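You operate a simulated robot arm through the tools that you are given. There is no shell and no other tool.

You are at the controls of a simulated two-armed robot. One attempt, no reset.

JOB
Clamp drive 257, swap its blue stick for the yellow cap, then free it again.
Fine: leave the stick beside the clamp.

Only the result counts: the job must be done as asked and must still hold three seconds after the hand-in. Knocking over, shifting, dropping, spilling or breaking anything else fails it. Lids that push on must go on centred and level and be pressed home; caps that screw on are set level and turned clockwise until they are tight.

ROBOT AND FRAMES
Two 7-joint arms with fingered hands on one trunk that stands fixed in place. Base frame: the origin is at the foot of the trunk, x ahead of it, y to its left, z up; the work surface is at about z = 0.72. Readings come in m, degrees, newtons and seconds.
The left shoulder is at [0.04, 0.146, 1.105], the right one opposite. With the tool pointing down near the work surface each hand reaches from about 0.28 to 0.72 m from the base axis, measured 20 degrees to its own side. Payload 4 kg a hand.
The TCP of each hand is the grasp point between the finger pads, 0.026 m short of the fingertips. In the tool frame z runs along the fingers and y along their closing line. The gripper opens to 0.148 m. The gripper's body begins 0.073 m behind the TCP. The gripper is a hand of 3 fingers: y runs from the thumb to the fingers, the wrist lies at [0, 0, -0.224] in the tool frame, and closing takes about 1.5 s.
Orientation is that of the tool frame in the base frame, as a unit quaternion [x, y, z, w]. With the fingers straight down and closing along the base's y, the tool's x points along the base's -x, its y along +y and its z along -z.

CONTROLS
- The arms move only by the tool jog_arm. It takes "left_steps", "right_steps" or both (then of equal length, played together; a hand with none holds still); each is a list of rows, each a list of 7 numbers: the turn, a rotation vector about the tool's x, y, z in units of 90 degrees (1.0 is 90 degrees), then the shift along the tool's x, y, z in units of 150 mm (1.0 is 150 mm), then the gripper command, from -1 (shut) to 1 (fully open), values between in proportion. In form: [[wx, wy, wz, dx, dy, dz, claw], ...]. A call has 1 to 20 rows; each row is the pose to reach, as a shift and turn from the pose commanded when the call began, along the tool's axes at that moment. A call with a number of a shift or a turn outside -1 to 1 is refused whole. A row lasts 0.2 s, in which the tool goes at most 0.05 m and 8.6 degrees; a call with a longer step from one row to the next is refused whole, and so is a gripper value outside its range. A pose out of reach is approached as far as the arm can. The call stops where the force on the tool passes 90 N (or 10 N more than at its start, if that is more) or the arm is blocked; 0.2 s more then pass. Each finger travels about 0.108 m/s and halts on what it meets, pressing with about 28 N; the grip force reading is that of the motor and also rises with nothing between the fingers. The clock runs only during rows and for 0.2 s after the last one: add rows that repeat a pose to give the fingers time. The reply holds the time, the measured pose of the TCP, the force on the tool along the base axes, the opening and the grip force, in the units named above and with some noise, with the torque about the TCP (base axes, N m) and any sound that the robot's microphone picked up.
- Cameras (640 x 400 px; columns grow to the right, rows downward): "scene" is now at [0.1047, -0.029, 1.3353]; the picture's right is [-0.34, -0.94, 0.00], its down [-0.52, 0.19, -0.83] and it looks along [0.78, -0.28, -0.56] (base axes); focal length 249 px, centre (320, 200). "left" rides on the left gripper at [-0.068, -0.039, -0.09] in its tool frame; the picture's right is [0.50, -0.87, 0.00], its down [0.66, 0.38, -0.65] and it looks along [0.57, 0.33, 0.76] (tool axes); focal length 222 px, centre (320, 200). "right" rides on the right gripper at [0.067, -0.039, -0.09] in its tool frame; the picture's right is [0.50, 0.87, 0.00], its down [-0.66, 0.38, -0.65] and it looks along [-0.57, 0.33, 0.76] (tool axes); focal length 222 px, centre (320, 200).
- capture(camera): a new picture of that camera. No time passes.
- slide_trunk(by): slides the trunk up (or, below 0, down) by that many m; the arms and the scene camera ride with it, the base frame stays. It gives what a move gives, with no picture.
- set_grasp(shape, hand): the hand has 3 fingers and takes this shape, open, in about a second: jaw (thumb against the fingers, like two jaws); tri (thumb and two fingers); tip (a fingertip pinch); poke (one finger out to press); point (the index stretched); flat (the hand flat); cup (the hand cupped); fist (a fist). The gripper value then closes the fingers along that shape, each until it touches; the sizes above hold for jaw. It gives what a move gives, with no picture.
- aim_head(pan, tilt): turns the head with the scene camera to pan (to the left, within 86 degrees either way) and tilt (down, from -29 to 69), counted from straight ahead of the robot. It gives what a move gives.
- locate(camera, pixels): there is no depth. For up to 12 entries [column, row, z] of the newest picture of that camera ("zoom" is the newest enlarged one), the place [x, y] in the base frame at which the ray of that pixel passes the height z, good to about 0.002 m. No time passes.
- zoom(camera, box): a new picture of the part [left, top, right, bottom] of that camera's present view, enlarged. No time passes.
- job_done(): hands the job in; it is judged then, once.

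Unless the task says otherwise, let go and move clear before handing in.

The tools are called after "Request:" by a JSON object that holds its "name" and its "arguments". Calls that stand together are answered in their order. jog_arm: Moves the arms, as the interface text tells. Its arguments: {"type":"object","properties":{"left_steps":{"type":"array","items":{"type":"array","items":{"type":"number"}}},"right_steps":{"type":"array","items":{"type":"array","items":{"type":"number"}}}},"required":[]} The other tools are called the same way: slide_trunk (by) slides the trunk up or down; set_grasp (shape, hand) gives the hand a shape; aim_head (pan, tilt) turns the head that bears the scene camera; capture (camera) takes a picture; locate (camera, pixels) gives the place at which the rays of pixels pass given heights; zoom (camera, box) takes an enlarged picture of a part of a camera's view; job_done () hands the job in.

At the start:

```text
clock: 0.0
left_ee_pos: [0.4925, 0.0655, 1.1991]
left_tcp_rot: [0.0, 1.0, 0.001, -0.001]
left_wrist_force: [-0.8, -0.2, -0.1]
left_torque: [0.01, 0.02, 0.0]
left_gripper_width: 0.1477
left_gripper_force: 0.0
left_shape: jaw
right_ee_pos: [0.3275, -0.1987, 1.1756]
right_tcp_rot: [-0.001, 1.0, 0.0, 0.0]
right_wrist_force: [-0.3, 0.4, 0.2]
right_torque: [-0.02, 0.01, -0.03]
right_gripper_width: 0.148
right_gripper_force: 0.0
right_shape: jaw
trunk travel left (down, up): [-0.275, 0.231]
head pan, tilt: [-19.7, 33.8]
```

scene: 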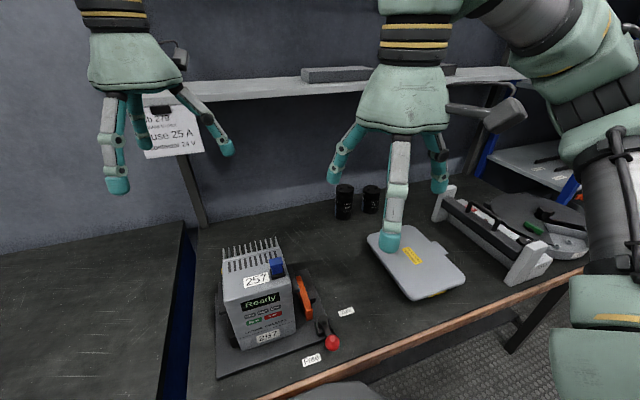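
right: 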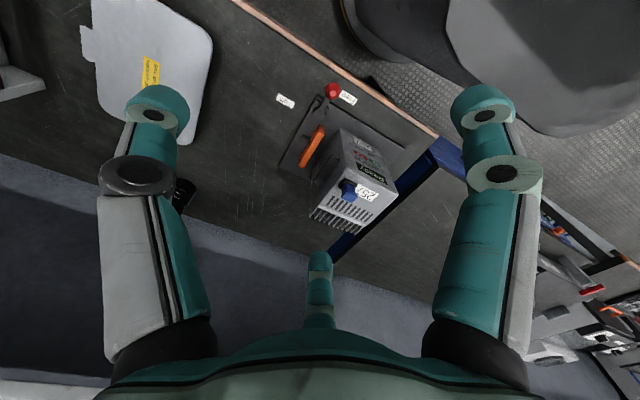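
left: 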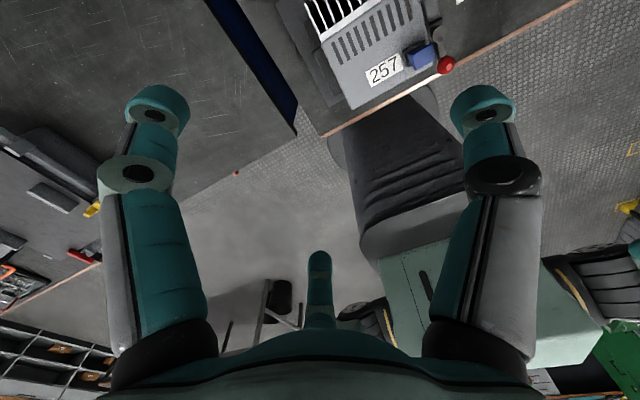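

The scene shows drive 257 around (262,300) with a blue stick at (277,267), an orange pad and a red-knobbed lever at (331,342); the tray with a yellow label is at (412,260). I'll zoom in on the details first.

Request:
{"name": "zoom", "arguments": {"camera": "scene", "box": [200, 220, 380, 390]}}

Request:
{"name": "zoom", "arguments": {"camera": "scene", "box": [320, 160, 600, 310]}}

Request:
{"name": "zoom", "arguments": {"camera": "scene", "box": [120, 60, 260, 170]}}

Request:
{"name": "zoom", "arguments": {"camera": "right", "box": [260, 60, 440, 250]}}

```text
2.35 times, centred on (290, 305) of scene
```

zoom: 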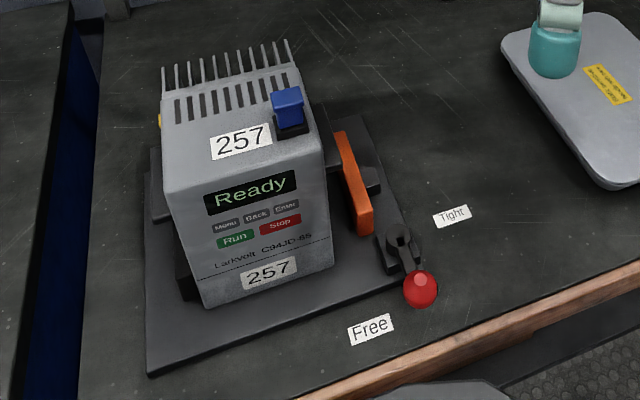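

```text
2.29 times, centred on (460, 235) of scene
```

zoom: 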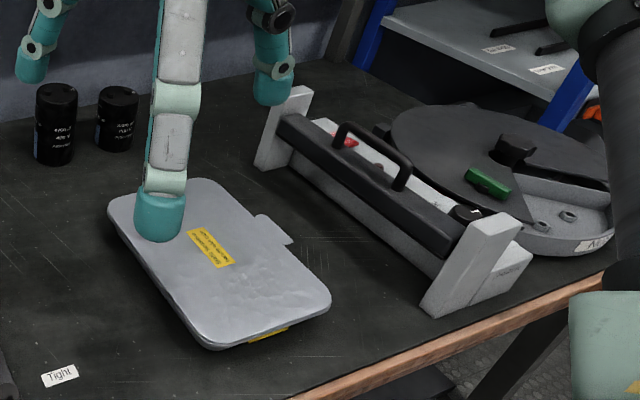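

```text
3.64 times, centred on (190, 115) of scene
```

zoom: 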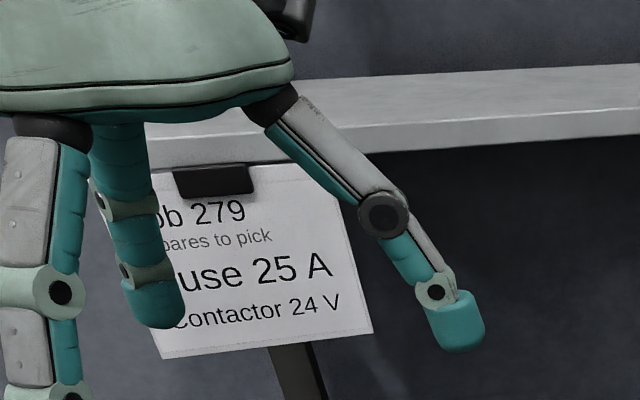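

```text
2.11 times, centred on (350, 155) of right
```

zoom: 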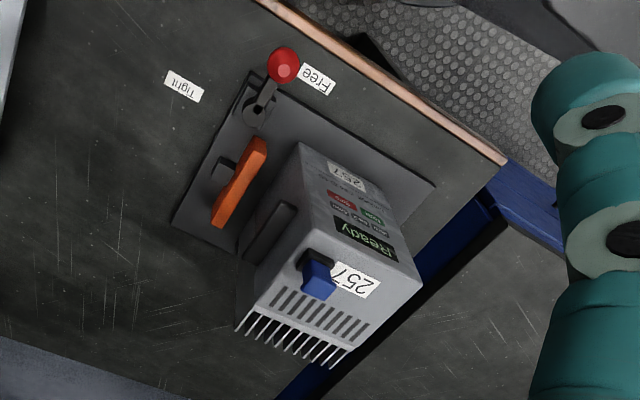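

The lever stands near "Free" and should go to "Tight"; the yellow cap isn't plainly visible yet (yellow spots by the drive's left edge and under the grey lid). I'll look around more with the cameras.

Request:
{"name": "zoom", "arguments": {"camera": "scene", "box": [360, 220, 470, 310]}}

Request:
{"name": "zoom", "arguments": {"camera": "scene", "box": [220, 230, 320, 300]}}

Request:
{"name": "zoom", "arguments": {"camera": "scene", "box": [430, 170, 600, 290]}}

Request:
{"name": "zoom", "arguments": {"camera": "right", "box": [60, 0, 260, 160]}}

Request:
{"name": "zoom", "arguments": {"camera": "left", "box": [280, 0, 480, 130]}}

```text
4.44 times, centred on (415, 265) of scene
```

zoom: 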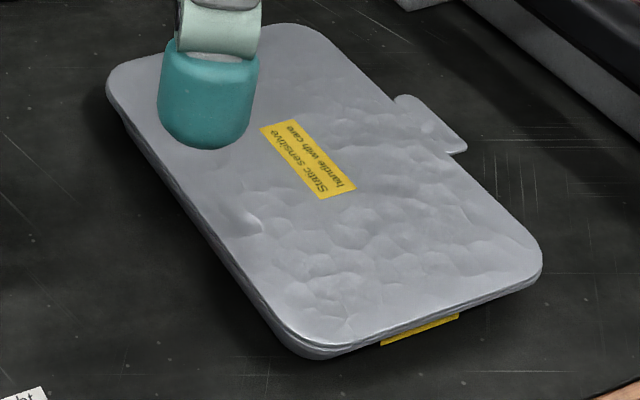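

```text
5.71 times, centred on (270, 265) of scene
```

zoom: 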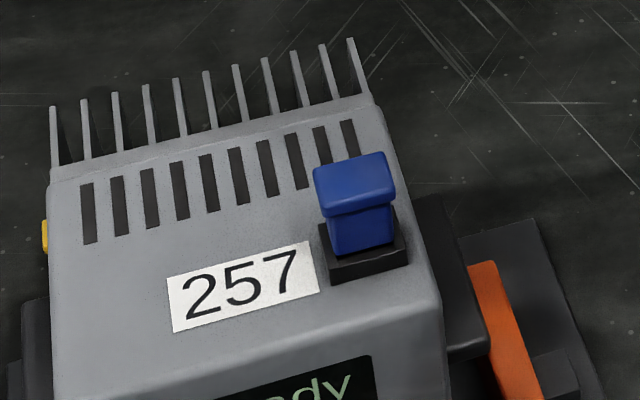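

```text
3.33 times, centred on (515, 230) of scene
```

zoom: 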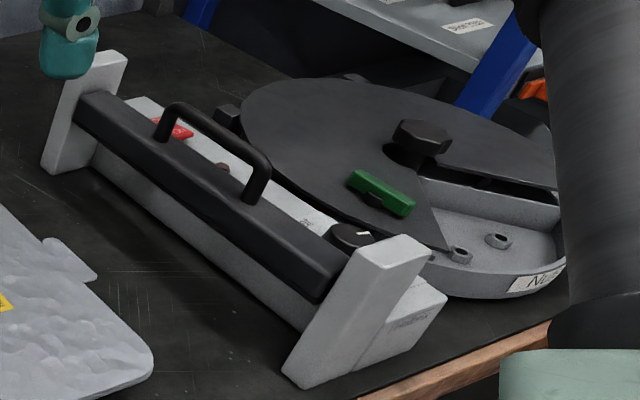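

```text
2.50 times, centred on (160, 80) of right
```

zoom: 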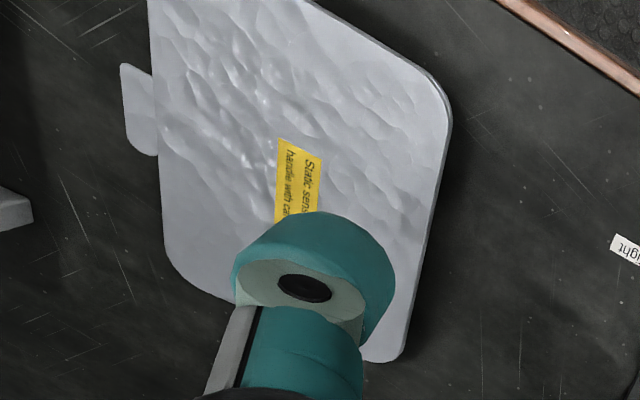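

```text
3.08 times, centred on (380, 65) of left
```

zoom: 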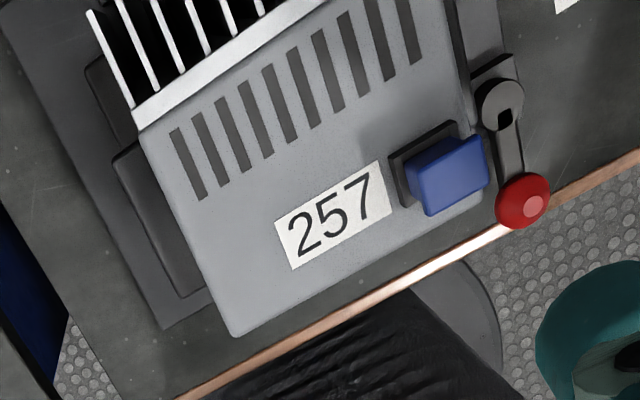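

There is a small yellow thing on the drive's left side (scene about (222,271)), and a yellow label under the grey lidded tray. I'll pan the head to survey everything else.

Request:
{"name": "aim_head", "arguments": {"pan": 30, "tilt": 35}}

Request:
{"name": "capture", "arguments": {"camera": "scene"}}

Request:
{"name": "aim_head", "arguments": {"pan": -60, "tilt": 35}}

Request:
{"name": "capture", "arguments": {"camera": "scene"}}

Request:
{"name": "aim_head", "arguments": {"pan": -20, "tilt": 50}}

Request:
{"name": "capture", "arguments": {"camera": "scene"}}

```text
clock: 1.2
left_ee_pos: [0.4948, 0.065, 1.2006]
left_tcp_rot: [0.0, 1.0, 0.0, 0.0]
left_wrist_force: [-0.1, 0.2, -0.1]
left_torque: [0.06, 0.0, 0.01]
left_gripper_width: 0.1479
left_gripper_force: 0.0
left_shape: jaw
right_ee_pos: [0.3266, -0.1991, 1.1754]
right_tcp_rot: [-0.001, 1.0, -0.001, 0.0]
right_wrist_force: [-0.2, 0.2, 1.1]
right_torque: [0.0, 0.01, 0.0]
right_gripper_width: 0.1478
right_gripper_force: 0.0
right_shape: jaw
trunk travel left (down, up): [-0.275, 0.231]
head pan, tilt: [30.0, 35.0]
```

```text
taken
```

scene: 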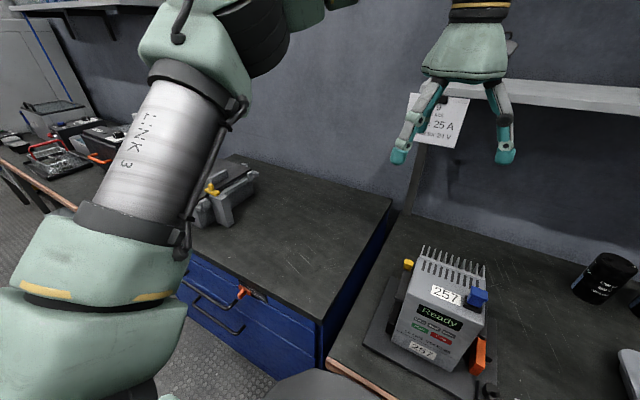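

```text
clock: 2.8
left_ee_pos: [0.4937, 0.0662, 1.1994]
left_tcp_rot: [0.0, 1.0, 0.0, 0.0]
left_wrist_force: [-0.4, -0.4, -0.7]
left_torque: [0.0, -0.02, 0.0]
left_gripper_width: 0.148
left_gripper_force: 0.0
left_shape: jaw
right_ee_pos: [0.3261, -0.1978, 1.1757]
right_tcp_rot: [-0.001, 1.0, 0.0, 0.0]
right_wrist_force: [-0.5, -0.5, 0.6]
right_torque: [0.0, -0.03, -0.01]
right_gripper_width: 0.148
right_gripper_force: 0.1
right_shape: jaw
trunk travel left (down, up): [-0.275, 0.231]
head pan, tilt: [-60.0, 35.0]
```

```text
taken
```

scene: 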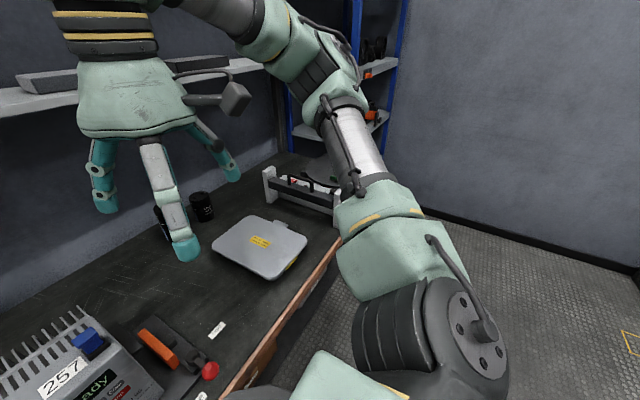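

```text
clock: 3.9
left_ee_pos: [0.4941, 0.0663, 1.1996]
left_tcp_rot: [0.0, 1.0, 0.0, 0.0]
left_wrist_force: [-0.5, -1.0, 0.9]
left_torque: [-0.01, -0.01, -0.01]
left_gripper_width: 0.1476
left_gripper_force: 0.0
left_shape: jaw
right_ee_pos: [0.3247, -0.1991, 1.1764]
right_tcp_rot: [-0.001, 1.0, 0.001, 0.001]
right_wrist_force: [0.3, -0.3, 0.7]
right_torque: [-0.01, 0.03, -0.01]
right_gripper_width: 0.1479
right_gripper_force: 0.1
right_shape: jaw
trunk travel left (down, up): [-0.275, 0.231]
head pan, tilt: [-20.0, 50.0]
```

```text
taken
```

scene: 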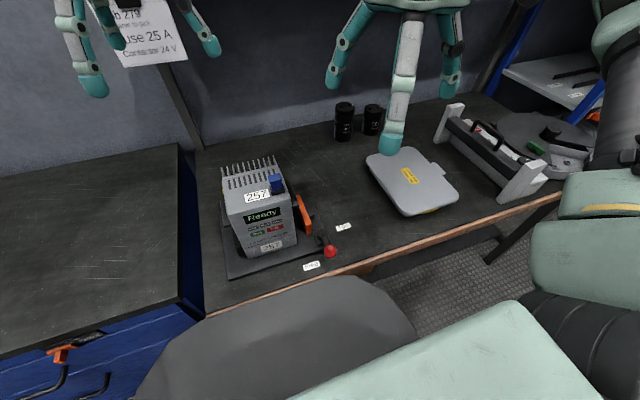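

At pan 30 a yellow capped thing was visible at (408,264) just left of the drive. I'll aim there and zoom.

Request:
{"name": "aim_head", "arguments": {"pan": 5, "tilt": 45}}

Request:
{"name": "capture", "arguments": {"camera": "scene"}}

Request:
{"name": "zoom", "arguments": {"camera": "scene", "box": [290, 170, 490, 300]}}

```text
clock: 4.8
left_ee_pos: [0.4936, 0.0655, 1.2009]
left_tcp_rot: [0.0, 1.0, 0.0, 0.001]
left_wrist_force: [-0.2, -1.1, 0.0]
left_torque: [-0.02, -0.01, -0.03]
left_gripper_width: 0.1477
left_gripper_force: 0.1
left_shape: jaw
right_ee_pos: [0.3267, -0.198, 1.1748]
right_tcp_rot: [-0.001, 1.0, 0.0, 0.0]
right_wrist_force: [0.0, -0.4, 0.7]
right_torque: [0.0, -0.03, 0.04]
right_gripper_width: 0.148
right_gripper_force: 0.1
right_shape: jaw
trunk travel left (down, up): [-0.275, 0.231]
head pan, tilt: [5.0, 45.0]
```

```text
taken
```

scene: 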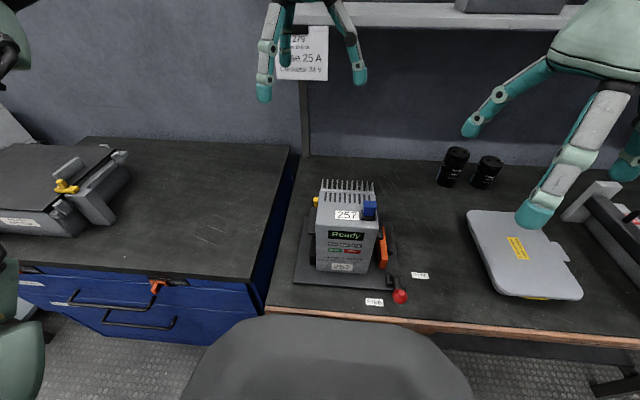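

```text
3.08 times, centred on (390, 235) of scene
```

zoom: 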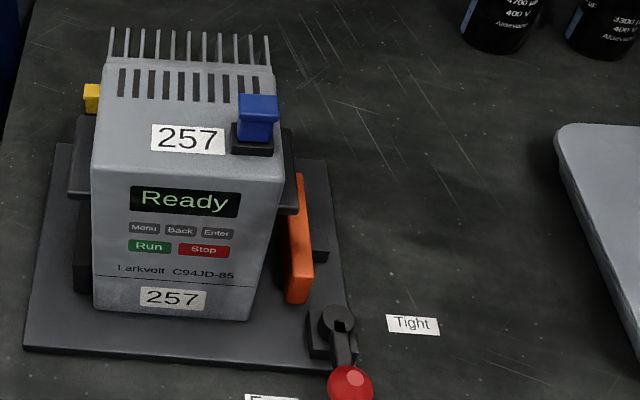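

The yellow piece sits at the drive's left, behind it (zoom (91,98)). I'll locate the main features at candidate heights.

Request:
{"name": "locate", "arguments": {"camera": "zoom", "pixels": [[340, 320, 0.76], [350, 383, 0.76], [350, 383, 0.78], [413, 324, 0.72], [270, 398, 0.72], [24, 348, 0.73], [59, 145, 0.73], [325, 160, 0.73], [94, 310, 0.74], [249, 320, 0.74], [91, 98, 0.72], [91, 98, 0.85]]}}

Request:
{"name": "locate", "arguments": {"camera": "zoom", "pixels": [[258, 105, 0.9], [258, 105, 0.95], [252, 145, 0.88], [252, 145, 0.92], [120, 165, 0.88], [272, 180, 0.88], [111, 66, 0.88], [272, 66, 0.88]]}}

```text
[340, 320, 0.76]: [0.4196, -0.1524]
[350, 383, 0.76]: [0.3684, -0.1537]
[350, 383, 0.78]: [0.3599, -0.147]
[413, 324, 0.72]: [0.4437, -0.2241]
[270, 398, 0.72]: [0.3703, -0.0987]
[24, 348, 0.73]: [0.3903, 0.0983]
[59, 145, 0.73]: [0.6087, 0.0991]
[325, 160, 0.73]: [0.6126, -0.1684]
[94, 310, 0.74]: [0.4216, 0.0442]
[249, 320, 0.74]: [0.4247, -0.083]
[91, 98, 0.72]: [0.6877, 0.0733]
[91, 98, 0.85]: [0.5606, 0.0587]
```

```text
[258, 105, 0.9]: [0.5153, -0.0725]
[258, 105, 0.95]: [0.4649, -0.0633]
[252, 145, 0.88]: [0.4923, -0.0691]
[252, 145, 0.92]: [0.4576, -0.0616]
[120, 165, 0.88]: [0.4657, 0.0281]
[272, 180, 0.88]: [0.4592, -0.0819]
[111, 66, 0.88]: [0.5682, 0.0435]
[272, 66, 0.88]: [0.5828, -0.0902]
```

Drive footprint is roughly x 0.43–0.58, y −0.09…0.045, top about z 0.88. I'll move the left hand back-left to look with its camera at the drive's left/back side.

Request:
{"name": "jog_arm", "arguments": {"left_steps": [[0, 0, 0, -0.14, 0.18, 0.13, 1], [0, 0, 0, -0.28, 0.36, 0.26, 1], [0, 0, 0, -0.42, 0.54, 0.4, 1], [0, 0, 0, -0.56, 0.72, 0.53, 1], [0, 0, 0, -0.7, 0.9, 0.66, 1], [0, 0, 0, -0.7, 0.9, 0.66, 1]]}}

Request:
{"name": "capture", "arguments": {"camera": "left"}}

Request:
{"name": "capture", "arguments": {"camera": "scene"}}

```text
clock: 6.2
left_ee_pos: [0.5968, 0.2002, 1.1006]
left_tcp_rot: [0.0, 1.0, 0.001, 0.0]
left_wrist_force: [0.4, -0.9, 0.0]
left_torque: [0.02, 0.0, -0.01]
left_gripper_width: 0.1482
left_gripper_force: 0.0
left_shape: jaw
right_ee_pos: [0.3261, -0.1994, 1.1772]
right_tcp_rot: [-0.001, 1.0, 0.0, 0.0]
right_wrist_force: [-0.3, -0.2, -0.3]
right_torque: [0.01, -0.02, -0.05]
right_gripper_width: 0.148
right_gripper_force: 0.1
right_shape: jaw
trunk travel left (down, up): [-0.275, 0.231]
head pan, tilt: [5.0, 45.0]
```

```text
taken
```

left: 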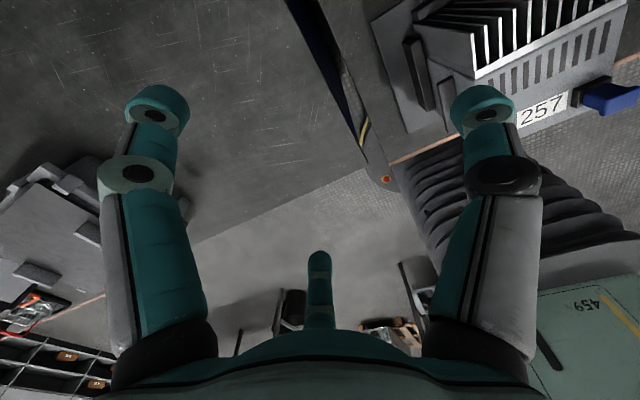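

```text
taken
```

scene: 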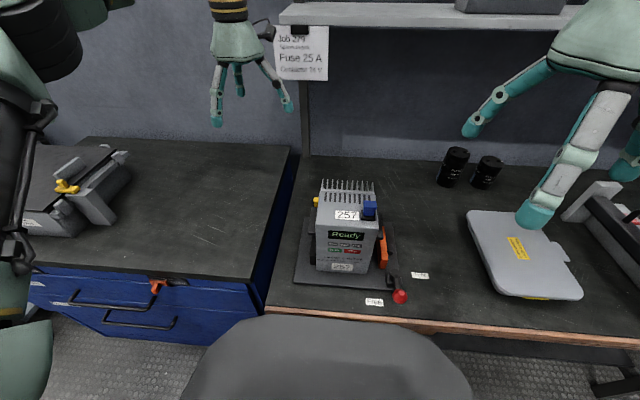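

The yellow piece isn't in this view; it lies further back than the view's top edge. I'll move the left hand forward-right and higher so that the area behind the drive comes in.

Request:
{"name": "locate", "arguments": {"camera": "left", "pixels": [[380, 5, 0.72], [480, 5, 0.72], [408, 40, 0.8], [480, 78, 0.88], [590, 20, 0.88]]}}

Request:
{"name": "zoom", "arguments": {"camera": "left", "box": [340, 0, 640, 160]}}

```text
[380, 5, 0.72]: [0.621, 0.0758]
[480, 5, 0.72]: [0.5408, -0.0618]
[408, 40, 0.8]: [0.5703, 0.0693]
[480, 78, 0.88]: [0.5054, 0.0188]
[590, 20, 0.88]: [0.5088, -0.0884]
```

```text
2.13 times, centred on (490, 80) of left
```

zoom: 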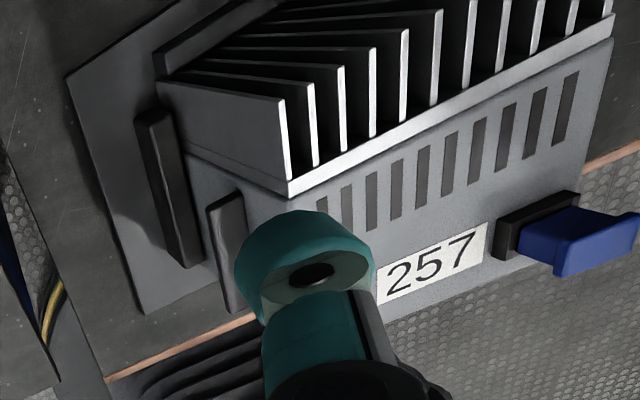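

The back has heatsink fins and the clamp plate; the yellow piece must be on the table behind it, around (0.68, 0.07). I'll raise the trunk to see over the drive with the scene camera.

Request:
{"name": "slide_trunk", "arguments": {"by": 0.22}}

Request:
{"name": "capture", "arguments": {"camera": "scene"}}

Request:
{"name": "zoom", "arguments": {"camera": "scene", "box": [270, 200, 450, 330]}}

```text
clock: 8.5
left_ee_pos: [0.5983, 0.2003, 1.3215]
left_tcp_rot: [0.0, 1.0, 0.0, 0.0]
left_wrist_force: [0.4, 0.1, 0.2]
left_torque: [0.01, -0.02, 0.0]
left_gripper_width: 0.1478
left_gripper_force: 0.0
left_shape: jaw
right_ee_pos: [0.3261, -0.1989, 1.3959]
right_tcp_rot: [0.0, 1.0, 0.0, 0.0]
right_wrist_force: [-0.1, 0.1, -0.4]
right_torque: [0.02, 0.02, -0.01]
right_gripper_width: 0.1478
right_gripper_force: 0.0
right_shape: jaw
trunk travel left (down, up): [-0.495, 0.011]
head pan, tilt: [5.0, 45.0]
```

```text
taken
```

scene: 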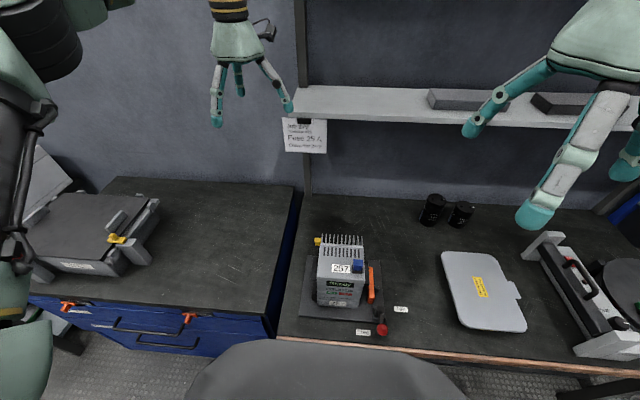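

```text
3.08 times, centred on (360, 265) of scene
```

zoom: 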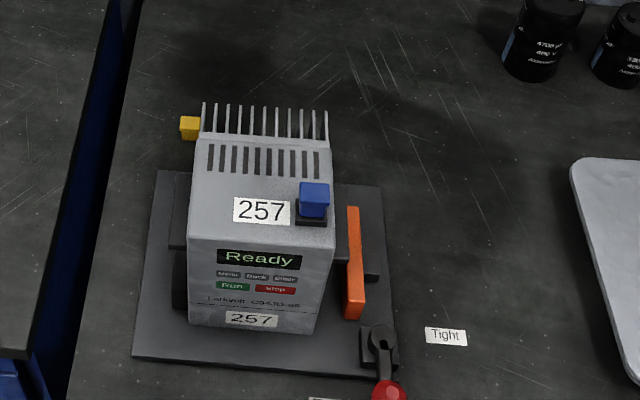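

From higher, the yellow block is at zoom (190,128), still beside the fins. I'll triangulate it and other features by comparing the two heights.

Request:
{"name": "locate", "arguments": {"camera": "zoom", "pixels": [[190, 128, 0.72], [190, 128, 0.85], [382, 340, 0.76], [388, 393, 0.76], [446, 336, 0.72], [313, 198, 0.9], [313, 198, 0.95], [310, 222, 0.88], [310, 222, 0.92], [191, 240, 0.88], [335, 246, 0.88]]}}

Request:
{"name": "zoom", "arguments": {"camera": "scene", "box": [300, 225, 400, 345]}}

Request:
{"name": "zoom", "arguments": {"camera": "scene", "box": [305, 225, 345, 255]}}

```text
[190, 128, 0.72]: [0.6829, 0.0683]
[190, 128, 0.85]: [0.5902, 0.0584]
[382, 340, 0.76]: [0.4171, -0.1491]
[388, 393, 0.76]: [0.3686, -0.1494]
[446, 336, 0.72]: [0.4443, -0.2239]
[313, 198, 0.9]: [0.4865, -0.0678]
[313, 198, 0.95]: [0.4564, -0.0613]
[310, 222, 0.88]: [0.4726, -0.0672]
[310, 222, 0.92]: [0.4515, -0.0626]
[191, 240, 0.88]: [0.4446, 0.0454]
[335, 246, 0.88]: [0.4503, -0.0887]
```

```text
3.33 times, centred on (350, 285) of scene
```

zoom: 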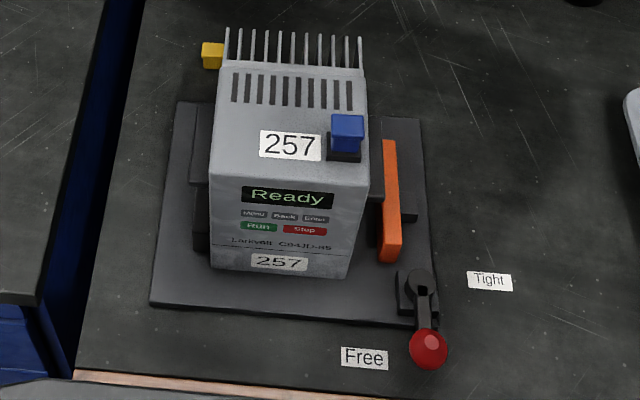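

```text
13.33 times, centred on (325, 240) of scene
```

zoom: 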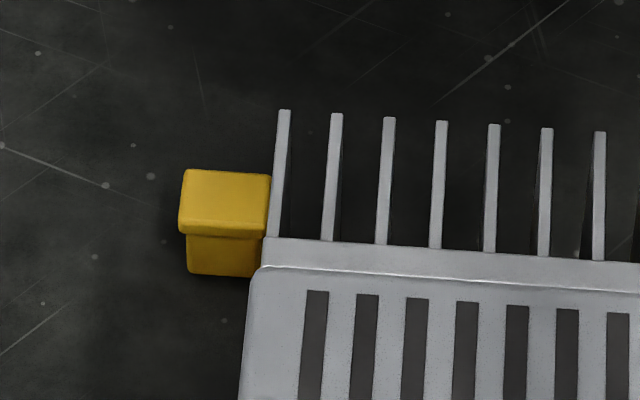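

The yellow cap stands on the table at about (0.67, 0.07) with its top near z 0.74, and has the same shape as the blue stick's head. I'll take precise close-ups from this high view of the stick, lever and knob.

Request:
{"name": "zoom", "arguments": {"camera": "scene", "box": [335, 250, 375, 280]}}

Request:
{"name": "locate", "arguments": {"camera": "zoom", "pixels": [[320, 200, 0.9], [320, 200, 0.95]]}}

Request:
{"name": "zoom", "arguments": {"camera": "scene", "box": [350, 300, 410, 345]}}

Request:
{"name": "zoom", "arguments": {"camera": "scene", "box": [290, 225, 410, 345]}}

```text
13.33 times, centred on (355, 265) of scene
```

zoom: 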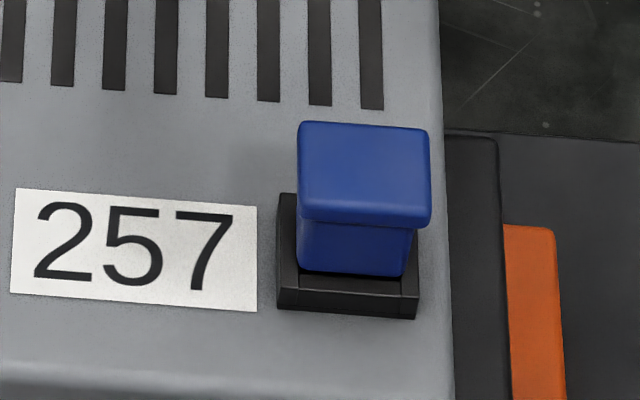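

```text
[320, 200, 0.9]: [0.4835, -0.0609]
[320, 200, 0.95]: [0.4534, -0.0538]
```

```text
8.89 times, centred on (380, 322) of scene
```

zoom: 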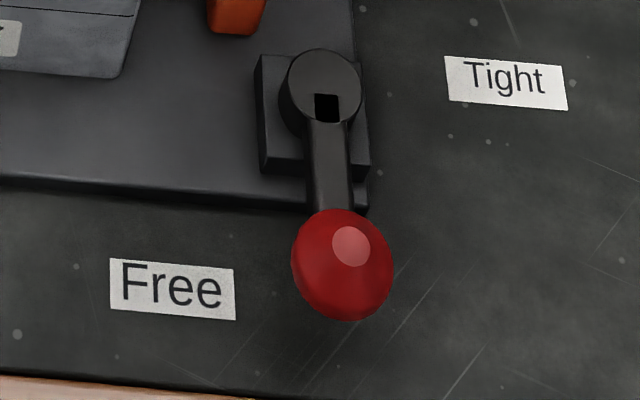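

```text
3.33 times, centred on (350, 285) of scene
```

zoom: 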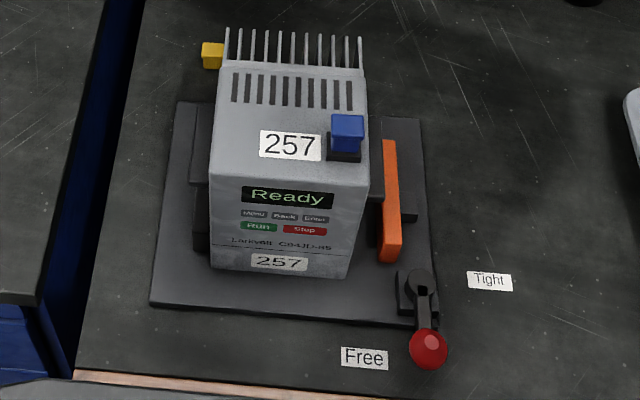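

The lever points toward the robot with "Free" at its left, and "Tight" off to the right, so it should swing toward −y. I'll locate these in the current zoom, then repeat from the lower trunk height.

Request:
{"name": "locate", "arguments": {"camera": "zoom", "pixels": [[428, 349, 0.75], [428, 349, 0.8], [420, 278, 0.75], [420, 278, 0.8], [364, 357, 0.72], [490, 281, 0.72], [347, 118, 0.9], [344, 158, 0.88], [227, 30, 0.88], [359, 38, 0.88], [368, 182, 0.88], [209, 178, 0.88]]}}

Request:
{"name": "slide_trunk", "arguments": {"by": -0.22}}

Request:
{"name": "zoom", "arguments": {"camera": "scene", "box": [280, 170, 440, 310]}}

Request:
{"name": "zoom", "arguments": {"camera": "scene", "box": [350, 190, 400, 225]}}

```text
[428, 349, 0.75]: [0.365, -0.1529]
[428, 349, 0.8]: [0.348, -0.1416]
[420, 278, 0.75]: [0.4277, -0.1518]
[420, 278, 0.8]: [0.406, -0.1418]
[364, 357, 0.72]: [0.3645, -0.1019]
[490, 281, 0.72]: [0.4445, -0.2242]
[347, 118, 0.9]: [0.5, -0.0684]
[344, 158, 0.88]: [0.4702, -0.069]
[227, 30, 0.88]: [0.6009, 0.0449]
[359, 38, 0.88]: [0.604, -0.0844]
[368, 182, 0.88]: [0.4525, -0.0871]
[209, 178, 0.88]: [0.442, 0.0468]
```

```text
clock: 10.8
left_ee_pos: [0.5984, 0.2014, 1.1003]
left_tcp_rot: [0.0, 1.0, 0.0, 0.0]
left_wrist_force: [1.2, 0.5, 0.5]
left_torque: [0.02, 0.0, 0.0]
left_gripper_width: 0.1479
left_gripper_force: 0.0
left_shape: jaw
right_ee_pos: [0.3275, -0.1999, 1.1765]
right_tcp_rot: [-0.001, 1.0, 0.0, 0.0]
right_wrist_force: [-0.3, 0.5, 0.0]
right_torque: [0.03, -0.01, 0.01]
right_gripper_width: 0.1476
right_gripper_force: 0.0
right_shape: jaw
trunk travel left (down, up): [-0.275, 0.231]
head pan, tilt: [5.0, 45.0]
```

```text
2.86 times, centred on (360, 240) of scene
```

zoom: 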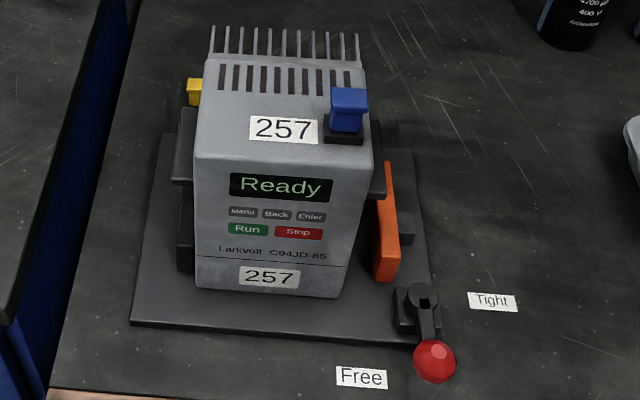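

```text
11.43 times, centred on (375, 208) of scene
```

zoom: 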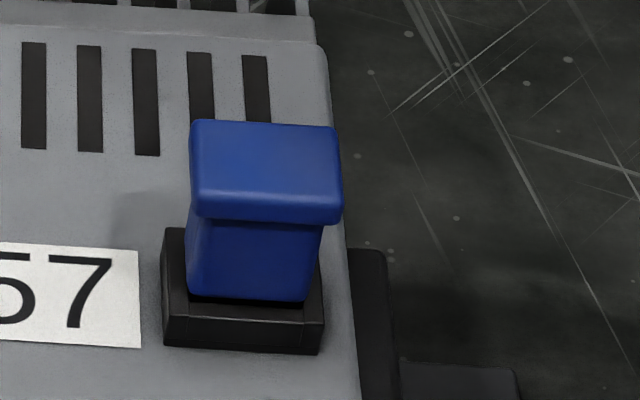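

Both views show the stick's wider head on a neck in a black rectangular socket near the drive's right-front top. I'll locate the matching points from this lower height to triangulate.

Request:
{"name": "locate", "arguments": {"camera": "zoom", "pixels": [[244, 321, 0.85], [244, 321, 0.95], [264, 125, 0.85], [264, 125, 0.95], [265, 222, 0.85], [265, 222, 0.95], [165, 321, 0.9], [323, 321, 0.9], [193, 200, 0.9], [342, 200, 0.9], [250, 298, 0.85], [250, 298, 0.95]]}}

Request:
{"name": "zoom", "arguments": {"camera": "scene", "box": [370, 255, 420, 310]}}

Request:
{"name": "locate", "arguments": {"camera": "zoom", "pixels": [[320, 200, 0.72], [320, 200, 0.82]]}}

```text
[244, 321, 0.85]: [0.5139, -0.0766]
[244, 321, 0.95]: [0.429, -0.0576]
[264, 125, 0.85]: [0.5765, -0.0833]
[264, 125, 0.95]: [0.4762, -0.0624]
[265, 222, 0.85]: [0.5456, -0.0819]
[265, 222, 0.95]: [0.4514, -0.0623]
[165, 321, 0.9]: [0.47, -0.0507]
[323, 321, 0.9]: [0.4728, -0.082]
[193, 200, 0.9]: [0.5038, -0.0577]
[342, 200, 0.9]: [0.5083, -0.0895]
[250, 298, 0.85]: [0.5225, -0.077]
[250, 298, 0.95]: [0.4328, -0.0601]
```

```text
7.27 times, centred on (395, 282) of scene
```

zoom: 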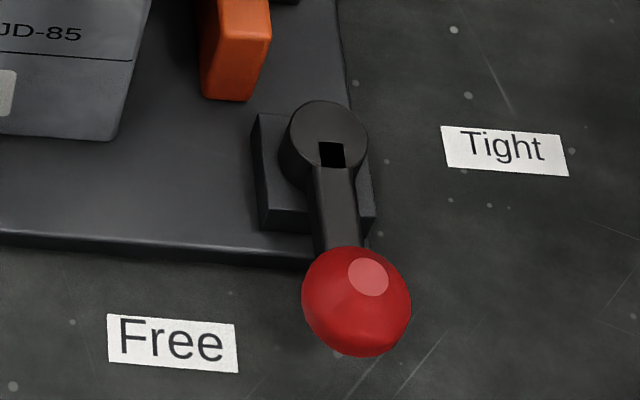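

```text
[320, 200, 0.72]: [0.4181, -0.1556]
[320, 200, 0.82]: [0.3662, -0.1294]
```

The drive's top works out to about z 0.94 with the stick's socket there. Now the lever points from this zoom: pivot (330,140), knob (358,300).

Request:
{"name": "locate", "arguments": {"camera": "zoom", "pixels": [[328, 140, 0.75], [328, 140, 0.85], [358, 301, 0.75], [358, 301, 0.85], [173, 343, 0.72], [505, 151, 0.72], [375, 218, 0.73], [375, 218, 0.75], [253, 115, 0.75], [235, 100, 0.75], [270, 5, 0.8]]}}

Request:
{"name": "capture", "arguments": {"camera": "right"}}

```text
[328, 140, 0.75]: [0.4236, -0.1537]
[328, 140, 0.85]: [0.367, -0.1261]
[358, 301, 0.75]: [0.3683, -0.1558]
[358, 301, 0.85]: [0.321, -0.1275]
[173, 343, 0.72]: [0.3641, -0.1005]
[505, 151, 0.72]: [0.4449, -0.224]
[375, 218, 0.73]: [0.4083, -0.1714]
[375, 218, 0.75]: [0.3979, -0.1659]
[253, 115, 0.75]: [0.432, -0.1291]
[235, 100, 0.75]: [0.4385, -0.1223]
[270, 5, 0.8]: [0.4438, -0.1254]
```

```text
taken
```

right: 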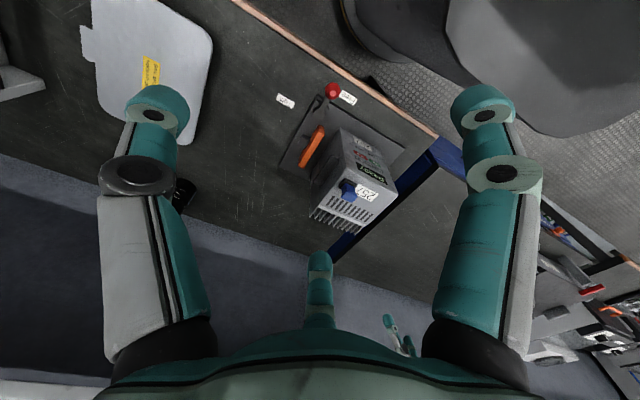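

The right camera's centre is the TCP; I see three digits (at (155,105), (487,105), (320,265)). I'll test how the fingers actually close in jaw shape in free air before approaching anything.

Request:
{"name": "jog_arm", "arguments": {"right_steps": [[0, 0, 0, 0, 0, 0, 0], [0, 0, 0, 0, 0, 0, -0.6], [0, 0, 0, 0, 0, 0, -0.6], [0, 0, 0, 0, 0, 0, -0.6], [0, 0, 0, 0, 0, 0, -0.6], [0, 0, 0, 0, 0, 0, -0.6]]}}

Request:
{"name": "capture", "arguments": {"camera": "right"}}

Request:
{"name": "aim_head", "arguments": {"pan": -40, "tilt": 25}}

Request:
{"name": "capture", "arguments": {"camera": "scene"}}

```text
clock: 12.2
left_ee_pos: [0.5992, 0.2008, 1.1003]
left_tcp_rot: [-0.001, 1.0, 0.001, 0.0]
left_wrist_force: [0.2, 0.4, 0.0]
left_torque: [-0.01, 0.0, 0.0]
left_gripper_width: 0.1477
left_gripper_force: 0.0
left_shape: jaw
right_ee_pos: [0.3272, -0.1981, 1.1755]
right_tcp_rot: [-0.001, 1.0, 0.001, 0.0]
right_wrist_force: [-0.7, 0.6, 0.1]
right_torque: [-0.01, 0.01, -0.01]
right_gripper_width: 0.0299
right_gripper_force: 0.1
right_shape: jaw
trunk travel left (down, up): [-0.275, 0.231]
head pan, tilt: [5.0, 45.0]
```

```text
taken
```

right: 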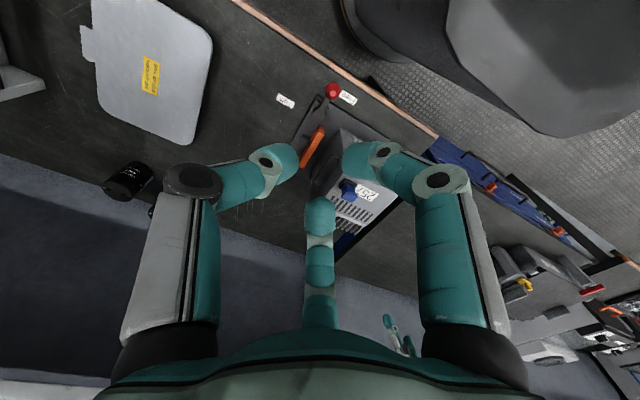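

```text
clock: 13.4
left_ee_pos: [0.5983, 0.1995, 1.1002]
left_tcp_rot: [0.0, 1.0, 0.0, 0.0]
left_wrist_force: [0.3, 0.4, 0.2]
left_torque: [0.01, -0.03, 0.01]
left_gripper_width: 0.1477
left_gripper_force: 0.0
left_shape: jaw
right_ee_pos: [0.3273, -0.1982, 1.1767]
right_tcp_rot: [-0.001, 1.0, 0.0, -0.001]
right_wrist_force: [-0.2, 0.2, -0.5]
right_torque: [0.04, -0.01, 0.02]
right_gripper_width: 0.0301
right_gripper_force: 0.1
right_shape: jaw
trunk travel left (down, up): [-0.275, 0.231]
head pan, tilt: [-40.0, 25.0]
```

```text
taken
```

scene: 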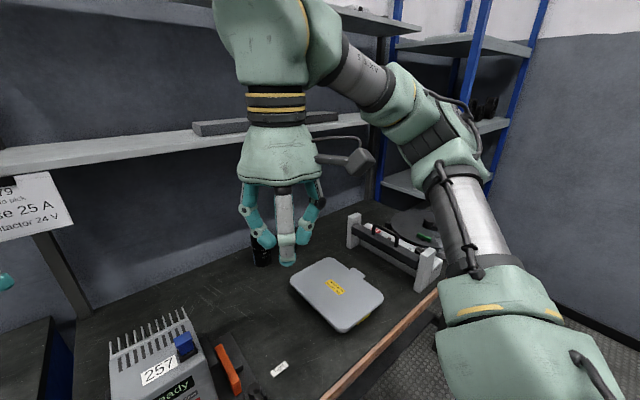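

The three digits converge on the TCP. I'll zoom on the fingers and compare the other shapes (tip/tri/poke) in free air to choose the right one.

Request:
{"name": "zoom", "arguments": {"camera": "right", "box": [180, 100, 460, 290]}}

Request:
{"name": "zoom", "arguments": {"camera": "scene", "box": [210, 120, 380, 280]}}

Request:
{"name": "jog_arm", "arguments": {"right_steps": [[0, 0, 0, 0, 0, 0, -1], [0, 0, 0, 0, 0, 0, -1], [0, 0, 0, 0, 0, 0, -1]]}}

Request:
{"name": "zoom", "arguments": {"camera": "right", "box": [180, 100, 460, 290]}}

Request:
{"name": "zoom", "arguments": {"camera": "scene", "box": [210, 120, 380, 280]}}

```text
2.11 times, centred on (320, 195) of right
```

zoom: 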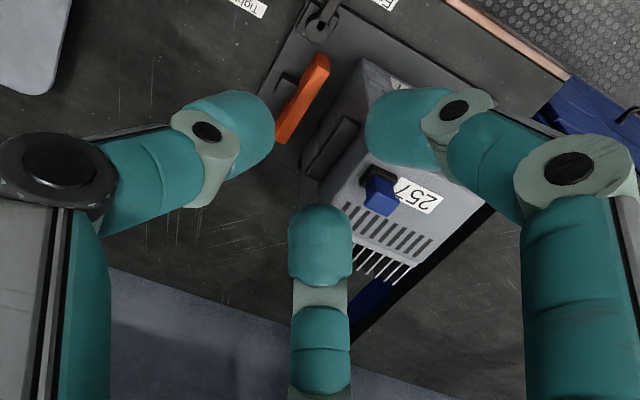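

```text
2.50 times, centred on (295, 200) of scene
```

zoom: 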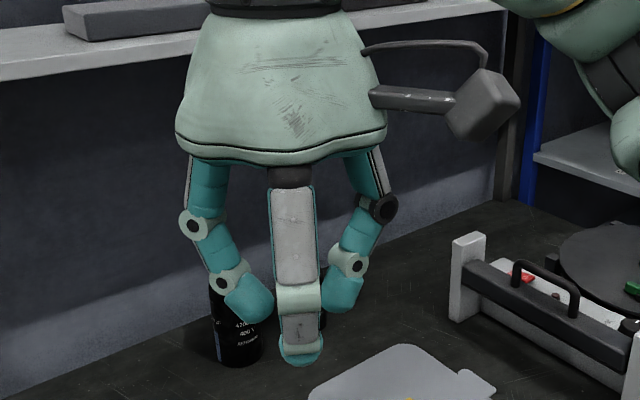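

```text
clock: 14.2
left_ee_pos: [0.5983, 0.1995, 1.1009]
left_tcp_rot: [0.001, 1.0, -0.001, 0.001]
left_wrist_force: [0.4, 0.2, -0.7]
left_torque: [0.01, -0.02, 0.03]
left_gripper_width: 0.1479
left_gripper_force: 0.1
left_shape: jaw
right_ee_pos: [0.3265, -0.1982, 1.1755]
right_tcp_rot: [0.0, 1.0, 0.0, 0.0]
right_wrist_force: [0.1, -0.1, -0.9]
right_torque: [-0.02, -0.03, -0.05]
right_gripper_width: 0.0004
right_gripper_force: 28.0
right_shape: jaw
trunk travel left (down, up): [-0.275, 0.231]
head pan, tilt: [-40.0, 25.0]
```

```text
2.11 times, centred on (320, 195) of right
```

zoom: 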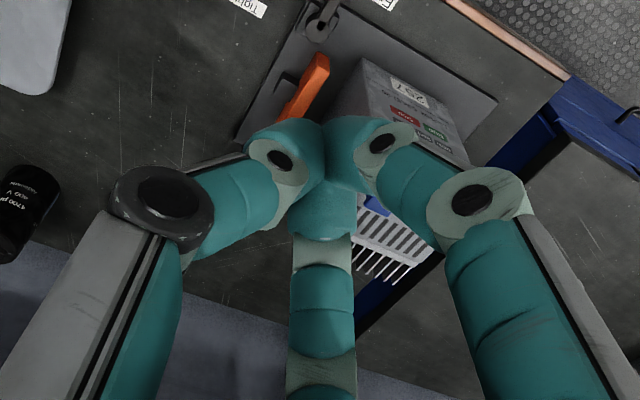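

```text
2.50 times, centred on (295, 200) of scene
```

zoom: 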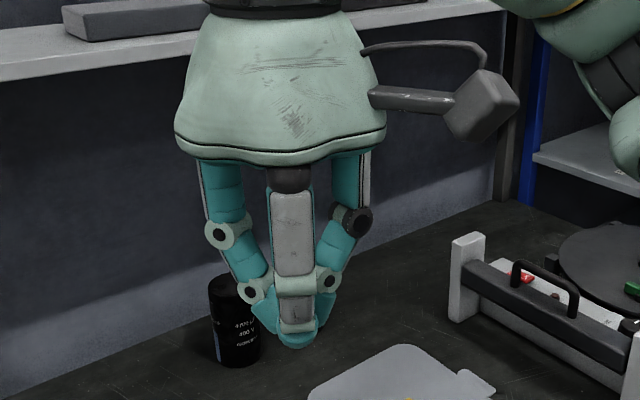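

Closed, the three fingertips meet at the TCP as expected. I'll now open and bring the right hand above the lever knob for close views at two heights.

Request:
{"name": "jog_arm", "arguments": {"right_steps": [[0, 0, 0, -0.04, 0.06, 0.19, 1], [0, 0, 0, -0.08, 0.13, 0.39, 1], [0, 0, 0, -0.12, 0.19, 0.58, 1], [0, 0, 0, -0.16, 0.26, 0.78, 1], [0, 0, 0, -0.19, 0.32, 0.97, 1], [0, 0, 0, -0.19, 0.32, 0.97, 1], [0, 0, 0, -0.19, 0.32, 0.97, 1]]}}

Request:
{"name": "capture", "arguments": {"camera": "right"}}

Request:
{"name": "zoom", "arguments": {"camera": "right", "box": [210, 60, 470, 230]}}

```text
clock: 15.8
left_ee_pos: [0.5996, 0.1992, 1.1006]
left_tcp_rot: [0.0, 1.0, 0.0, 0.0]
left_wrist_force: [0.3, -0.4, 0.8]
left_torque: [-0.02, 0.0, 0.02]
left_gripper_width: 0.148
left_gripper_force: 0.0
left_shape: jaw
right_ee_pos: [0.3551, -0.1517, 1.0314]
right_tcp_rot: [0.0, 1.0, 0.0, -0.001]
right_wrist_force: [-1.4, 0.0, 0.1]
right_torque: [-0.01, 0.0, 0.01]
right_gripper_width: 0.1478
right_gripper_force: 0.0
right_shape: jaw
trunk travel left (down, up): [-0.275, 0.231]
head pan, tilt: [-40.0, 25.0]
```

```text
taken
```

right: 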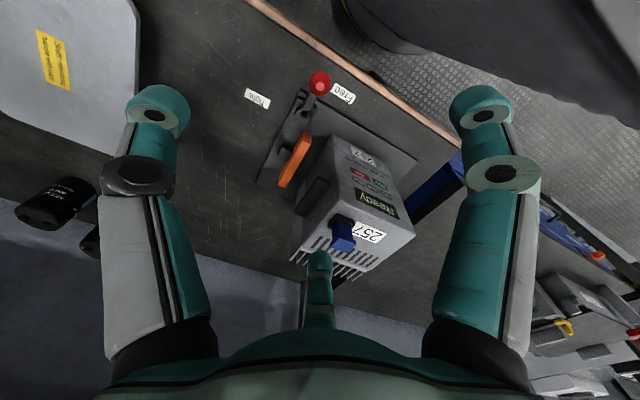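

```text
2.35 times, centred on (340, 145) of right
```

zoom: 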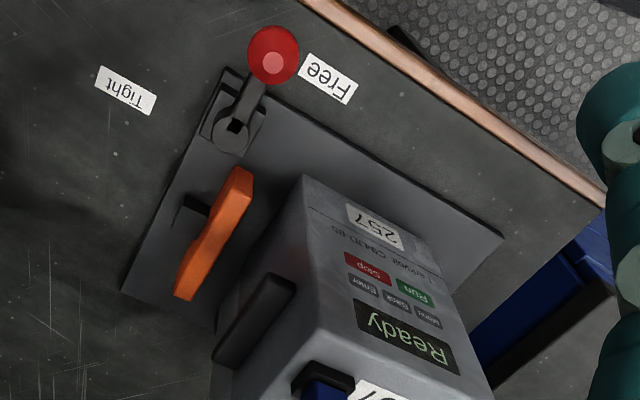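

The knob shows at zoom (273,55), pivot at (232,133). I'll locate these at two heights, then lower and repeat.

Request:
{"name": "locate", "arguments": {"camera": "zoom", "pixels": [[273, 55, 0.75], [273, 55, 0.85], [232, 128, 0.75], [232, 128, 0.85], [125, 90, 0.72], [328, 80, 0.72], [242, 172, 0.78], [188, 296, 0.78], [278, 283, 0.85], [303, 176, 0.75], [236, 68, 0.73]]}}

Request:
{"name": "jog_arm", "arguments": {"right_steps": [[0, 0, 0, 0, 0, 0.2, 1], [0, 0, 0, 0, 0, 0.45, 1], [0, 0, 0, 0, 0, 0.7, 1], [0, 0, 0, 0, 0, 0.7, 1]]}}

Request:
{"name": "zoom", "arguments": {"camera": "right", "box": [210, 60, 470, 230]}}

```text
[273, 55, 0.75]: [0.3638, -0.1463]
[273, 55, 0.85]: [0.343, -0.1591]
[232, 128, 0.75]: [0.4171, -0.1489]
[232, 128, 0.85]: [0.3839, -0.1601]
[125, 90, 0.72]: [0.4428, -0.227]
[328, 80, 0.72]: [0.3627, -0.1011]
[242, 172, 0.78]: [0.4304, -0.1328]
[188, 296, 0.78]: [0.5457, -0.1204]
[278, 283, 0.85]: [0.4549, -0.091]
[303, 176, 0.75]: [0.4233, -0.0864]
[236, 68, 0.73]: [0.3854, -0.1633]
```

```text
clock: 16.8
left_ee_pos: [0.599, 0.1999, 1.1004]
left_tcp_rot: [0.0, 1.0, -0.001, 0.0]
left_wrist_force: [0.5, 0.3, -0.4]
left_torque: [-0.02, 0.0, -0.03]
left_gripper_width: 0.1479
left_gripper_force: 0.0
left_shape: jaw
right_ee_pos: [0.3555, -0.1509, 0.9267]
right_tcp_rot: [-0.001, 1.0, 0.0, 0.0]
right_wrist_force: [0.2, -0.3, 0.6]
right_torque: [0.0, 0.04, 0.01]
right_gripper_width: 0.1481
right_gripper_force: 0.0
right_shape: jaw
trunk travel left (down, up): [-0.275, 0.231]
head pan, tilt: [-40.0, 25.0]
```

```text
2.35 times, centred on (340, 145) of right
```

zoom: 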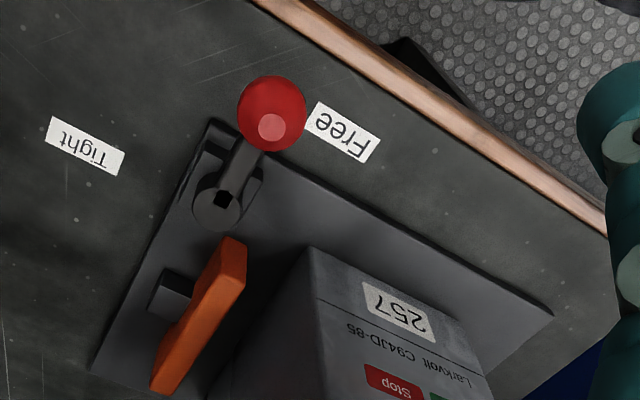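

Request:
{"name": "locate", "arguments": {"camera": "zoom", "pixels": [[271, 113, 0.75], [271, 113, 0.85], [216, 203, 0.75], [216, 203, 0.85], [238, 113, 0.77], [307, 113, 0.77], [271, 76, 0.77], [271, 152, 0.77], [232, 262, 0.78], [160, 380, 0.78], [310, 250, 0.75], [195, 262, 0.75]]}}

Request:
{"name": "zoom", "arguments": {"camera": "right", "box": [260, 80, 360, 160]}}

```text
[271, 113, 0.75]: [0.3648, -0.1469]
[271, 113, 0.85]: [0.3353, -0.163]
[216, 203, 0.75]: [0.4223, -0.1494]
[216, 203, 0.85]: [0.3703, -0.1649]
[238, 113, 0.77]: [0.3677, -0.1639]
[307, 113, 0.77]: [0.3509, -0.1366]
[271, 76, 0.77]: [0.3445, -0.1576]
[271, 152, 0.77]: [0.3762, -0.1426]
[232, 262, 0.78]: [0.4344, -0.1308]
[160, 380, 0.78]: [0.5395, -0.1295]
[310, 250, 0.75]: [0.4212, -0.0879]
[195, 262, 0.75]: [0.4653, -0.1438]
```

```text
5.00 times, centred on (310, 120) of right
```

zoom: 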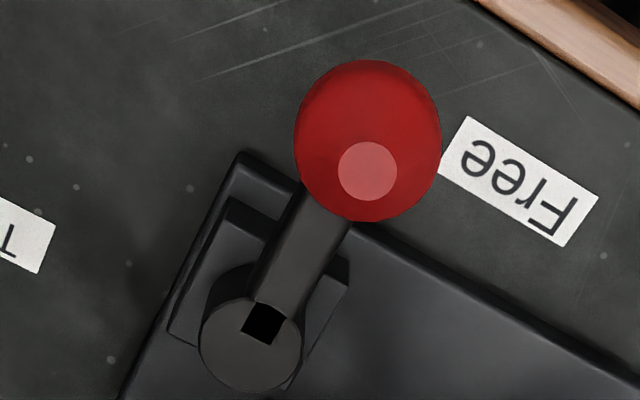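

Triangulation puts the knob at about (0.359, −0.150, 0.77), diameter ~0.03, and the pivot at about (0.414, −0.151). I'll close the right hand into a compact pusher, tilt it slightly away from the drive, and bring it to the +y side of the knob, still above it.

Request:
{"name": "jog_arm", "arguments": {"right_steps": [[0, 0, 0, 0, 0, 0, -1], [0, 0, 0, 0, 0, 0, -1], [0, 0, 0, 0, 0, 0, -1], [0, 0, 0, 0, 0, 0, -1], [0, 0, 0, 0, 0, 0, -1], [0, 0, 0, 0, 0, 0, -1], [0, 0, 0, 0, 0, 0, -1], [0, -0.08, 0, 0.05, 0.14, 0.05, -1], [0, -0.167, 0, 0.1, 0.28, 0.1, -1], [0, -0.167, 0, 0.1, 0.28, 0.3, -1], [0, -0.167, 0, 0.1, 0.28, 0.3, -1]]}}

Request:
{"name": "capture", "arguments": {"camera": "right"}}

Request:
{"name": "aim_head", "arguments": {"pan": -10, "tilt": 50}}

Request:
{"name": "capture", "arguments": {"camera": "scene"}}

```text
clock: 19.2
left_ee_pos: [0.5988, 0.2002, 1.1015]
left_tcp_rot: [0.0, 1.0, 0.0, 0.001]
left_wrist_force: [-0.7, 0.0, -0.3]
left_torque: [-0.01, -0.01, -0.01]
left_gripper_width: 0.1478
left_gripper_force: 0.0
left_shape: jaw
right_ee_pos: [0.3442, -0.1073, 0.8824]
right_tcp_rot: [0.0, 0.992, 0.0, 0.13]
right_wrist_force: [-0.8, 0.7, -0.3]
right_torque: [0.03, 0.01, -0.01]
right_gripper_width: 0.0
right_gripper_force: 27.9
right_shape: jaw
right hand out of reach, approached as far as the arm can: row 9, 10, 11
trunk travel left (down, up): [-0.275, 0.231]
head pan, tilt: [-40.0, 25.0]
```

```text
taken
```

right: 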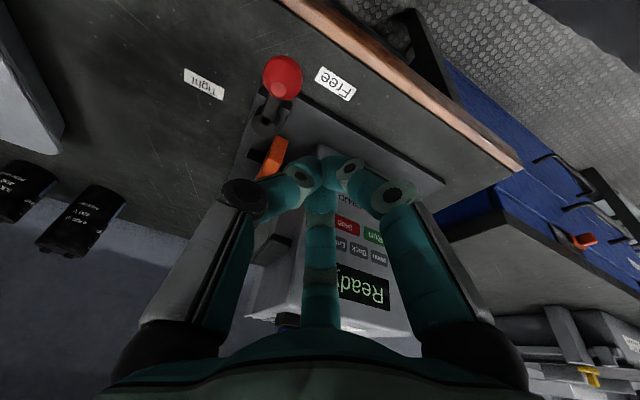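

```text
clock: 20.1
left_ee_pos: [0.5996, 0.2006, 1.101]
left_tcp_rot: [0.0, 1.0, 0.0, 0.0]
left_wrist_force: [-0.1, 0.5, -0.2]
left_torque: [0.01, 0.01, -0.01]
left_gripper_width: 0.1482
left_gripper_force: 0.0
left_shape: jaw
right_ee_pos: [0.3439, -0.1067, 0.8824]
right_tcp_rot: [0.0, 0.992, 0.0, 0.128]
right_wrist_force: [0.0, -0.4, -0.3]
right_torque: [-0.03, 0.0, -0.01]
right_gripper_width: 0.0
right_gripper_force: 28.3
right_shape: jaw
trunk travel left (down, up): [-0.275, 0.231]
head pan, tilt: [-10.0, 50.0]
```

```text
taken
```

scene: 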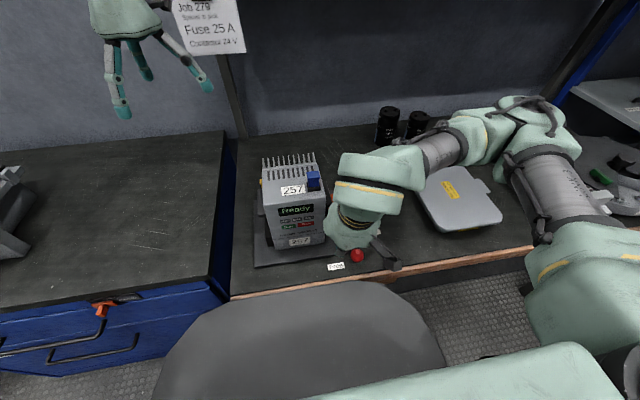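

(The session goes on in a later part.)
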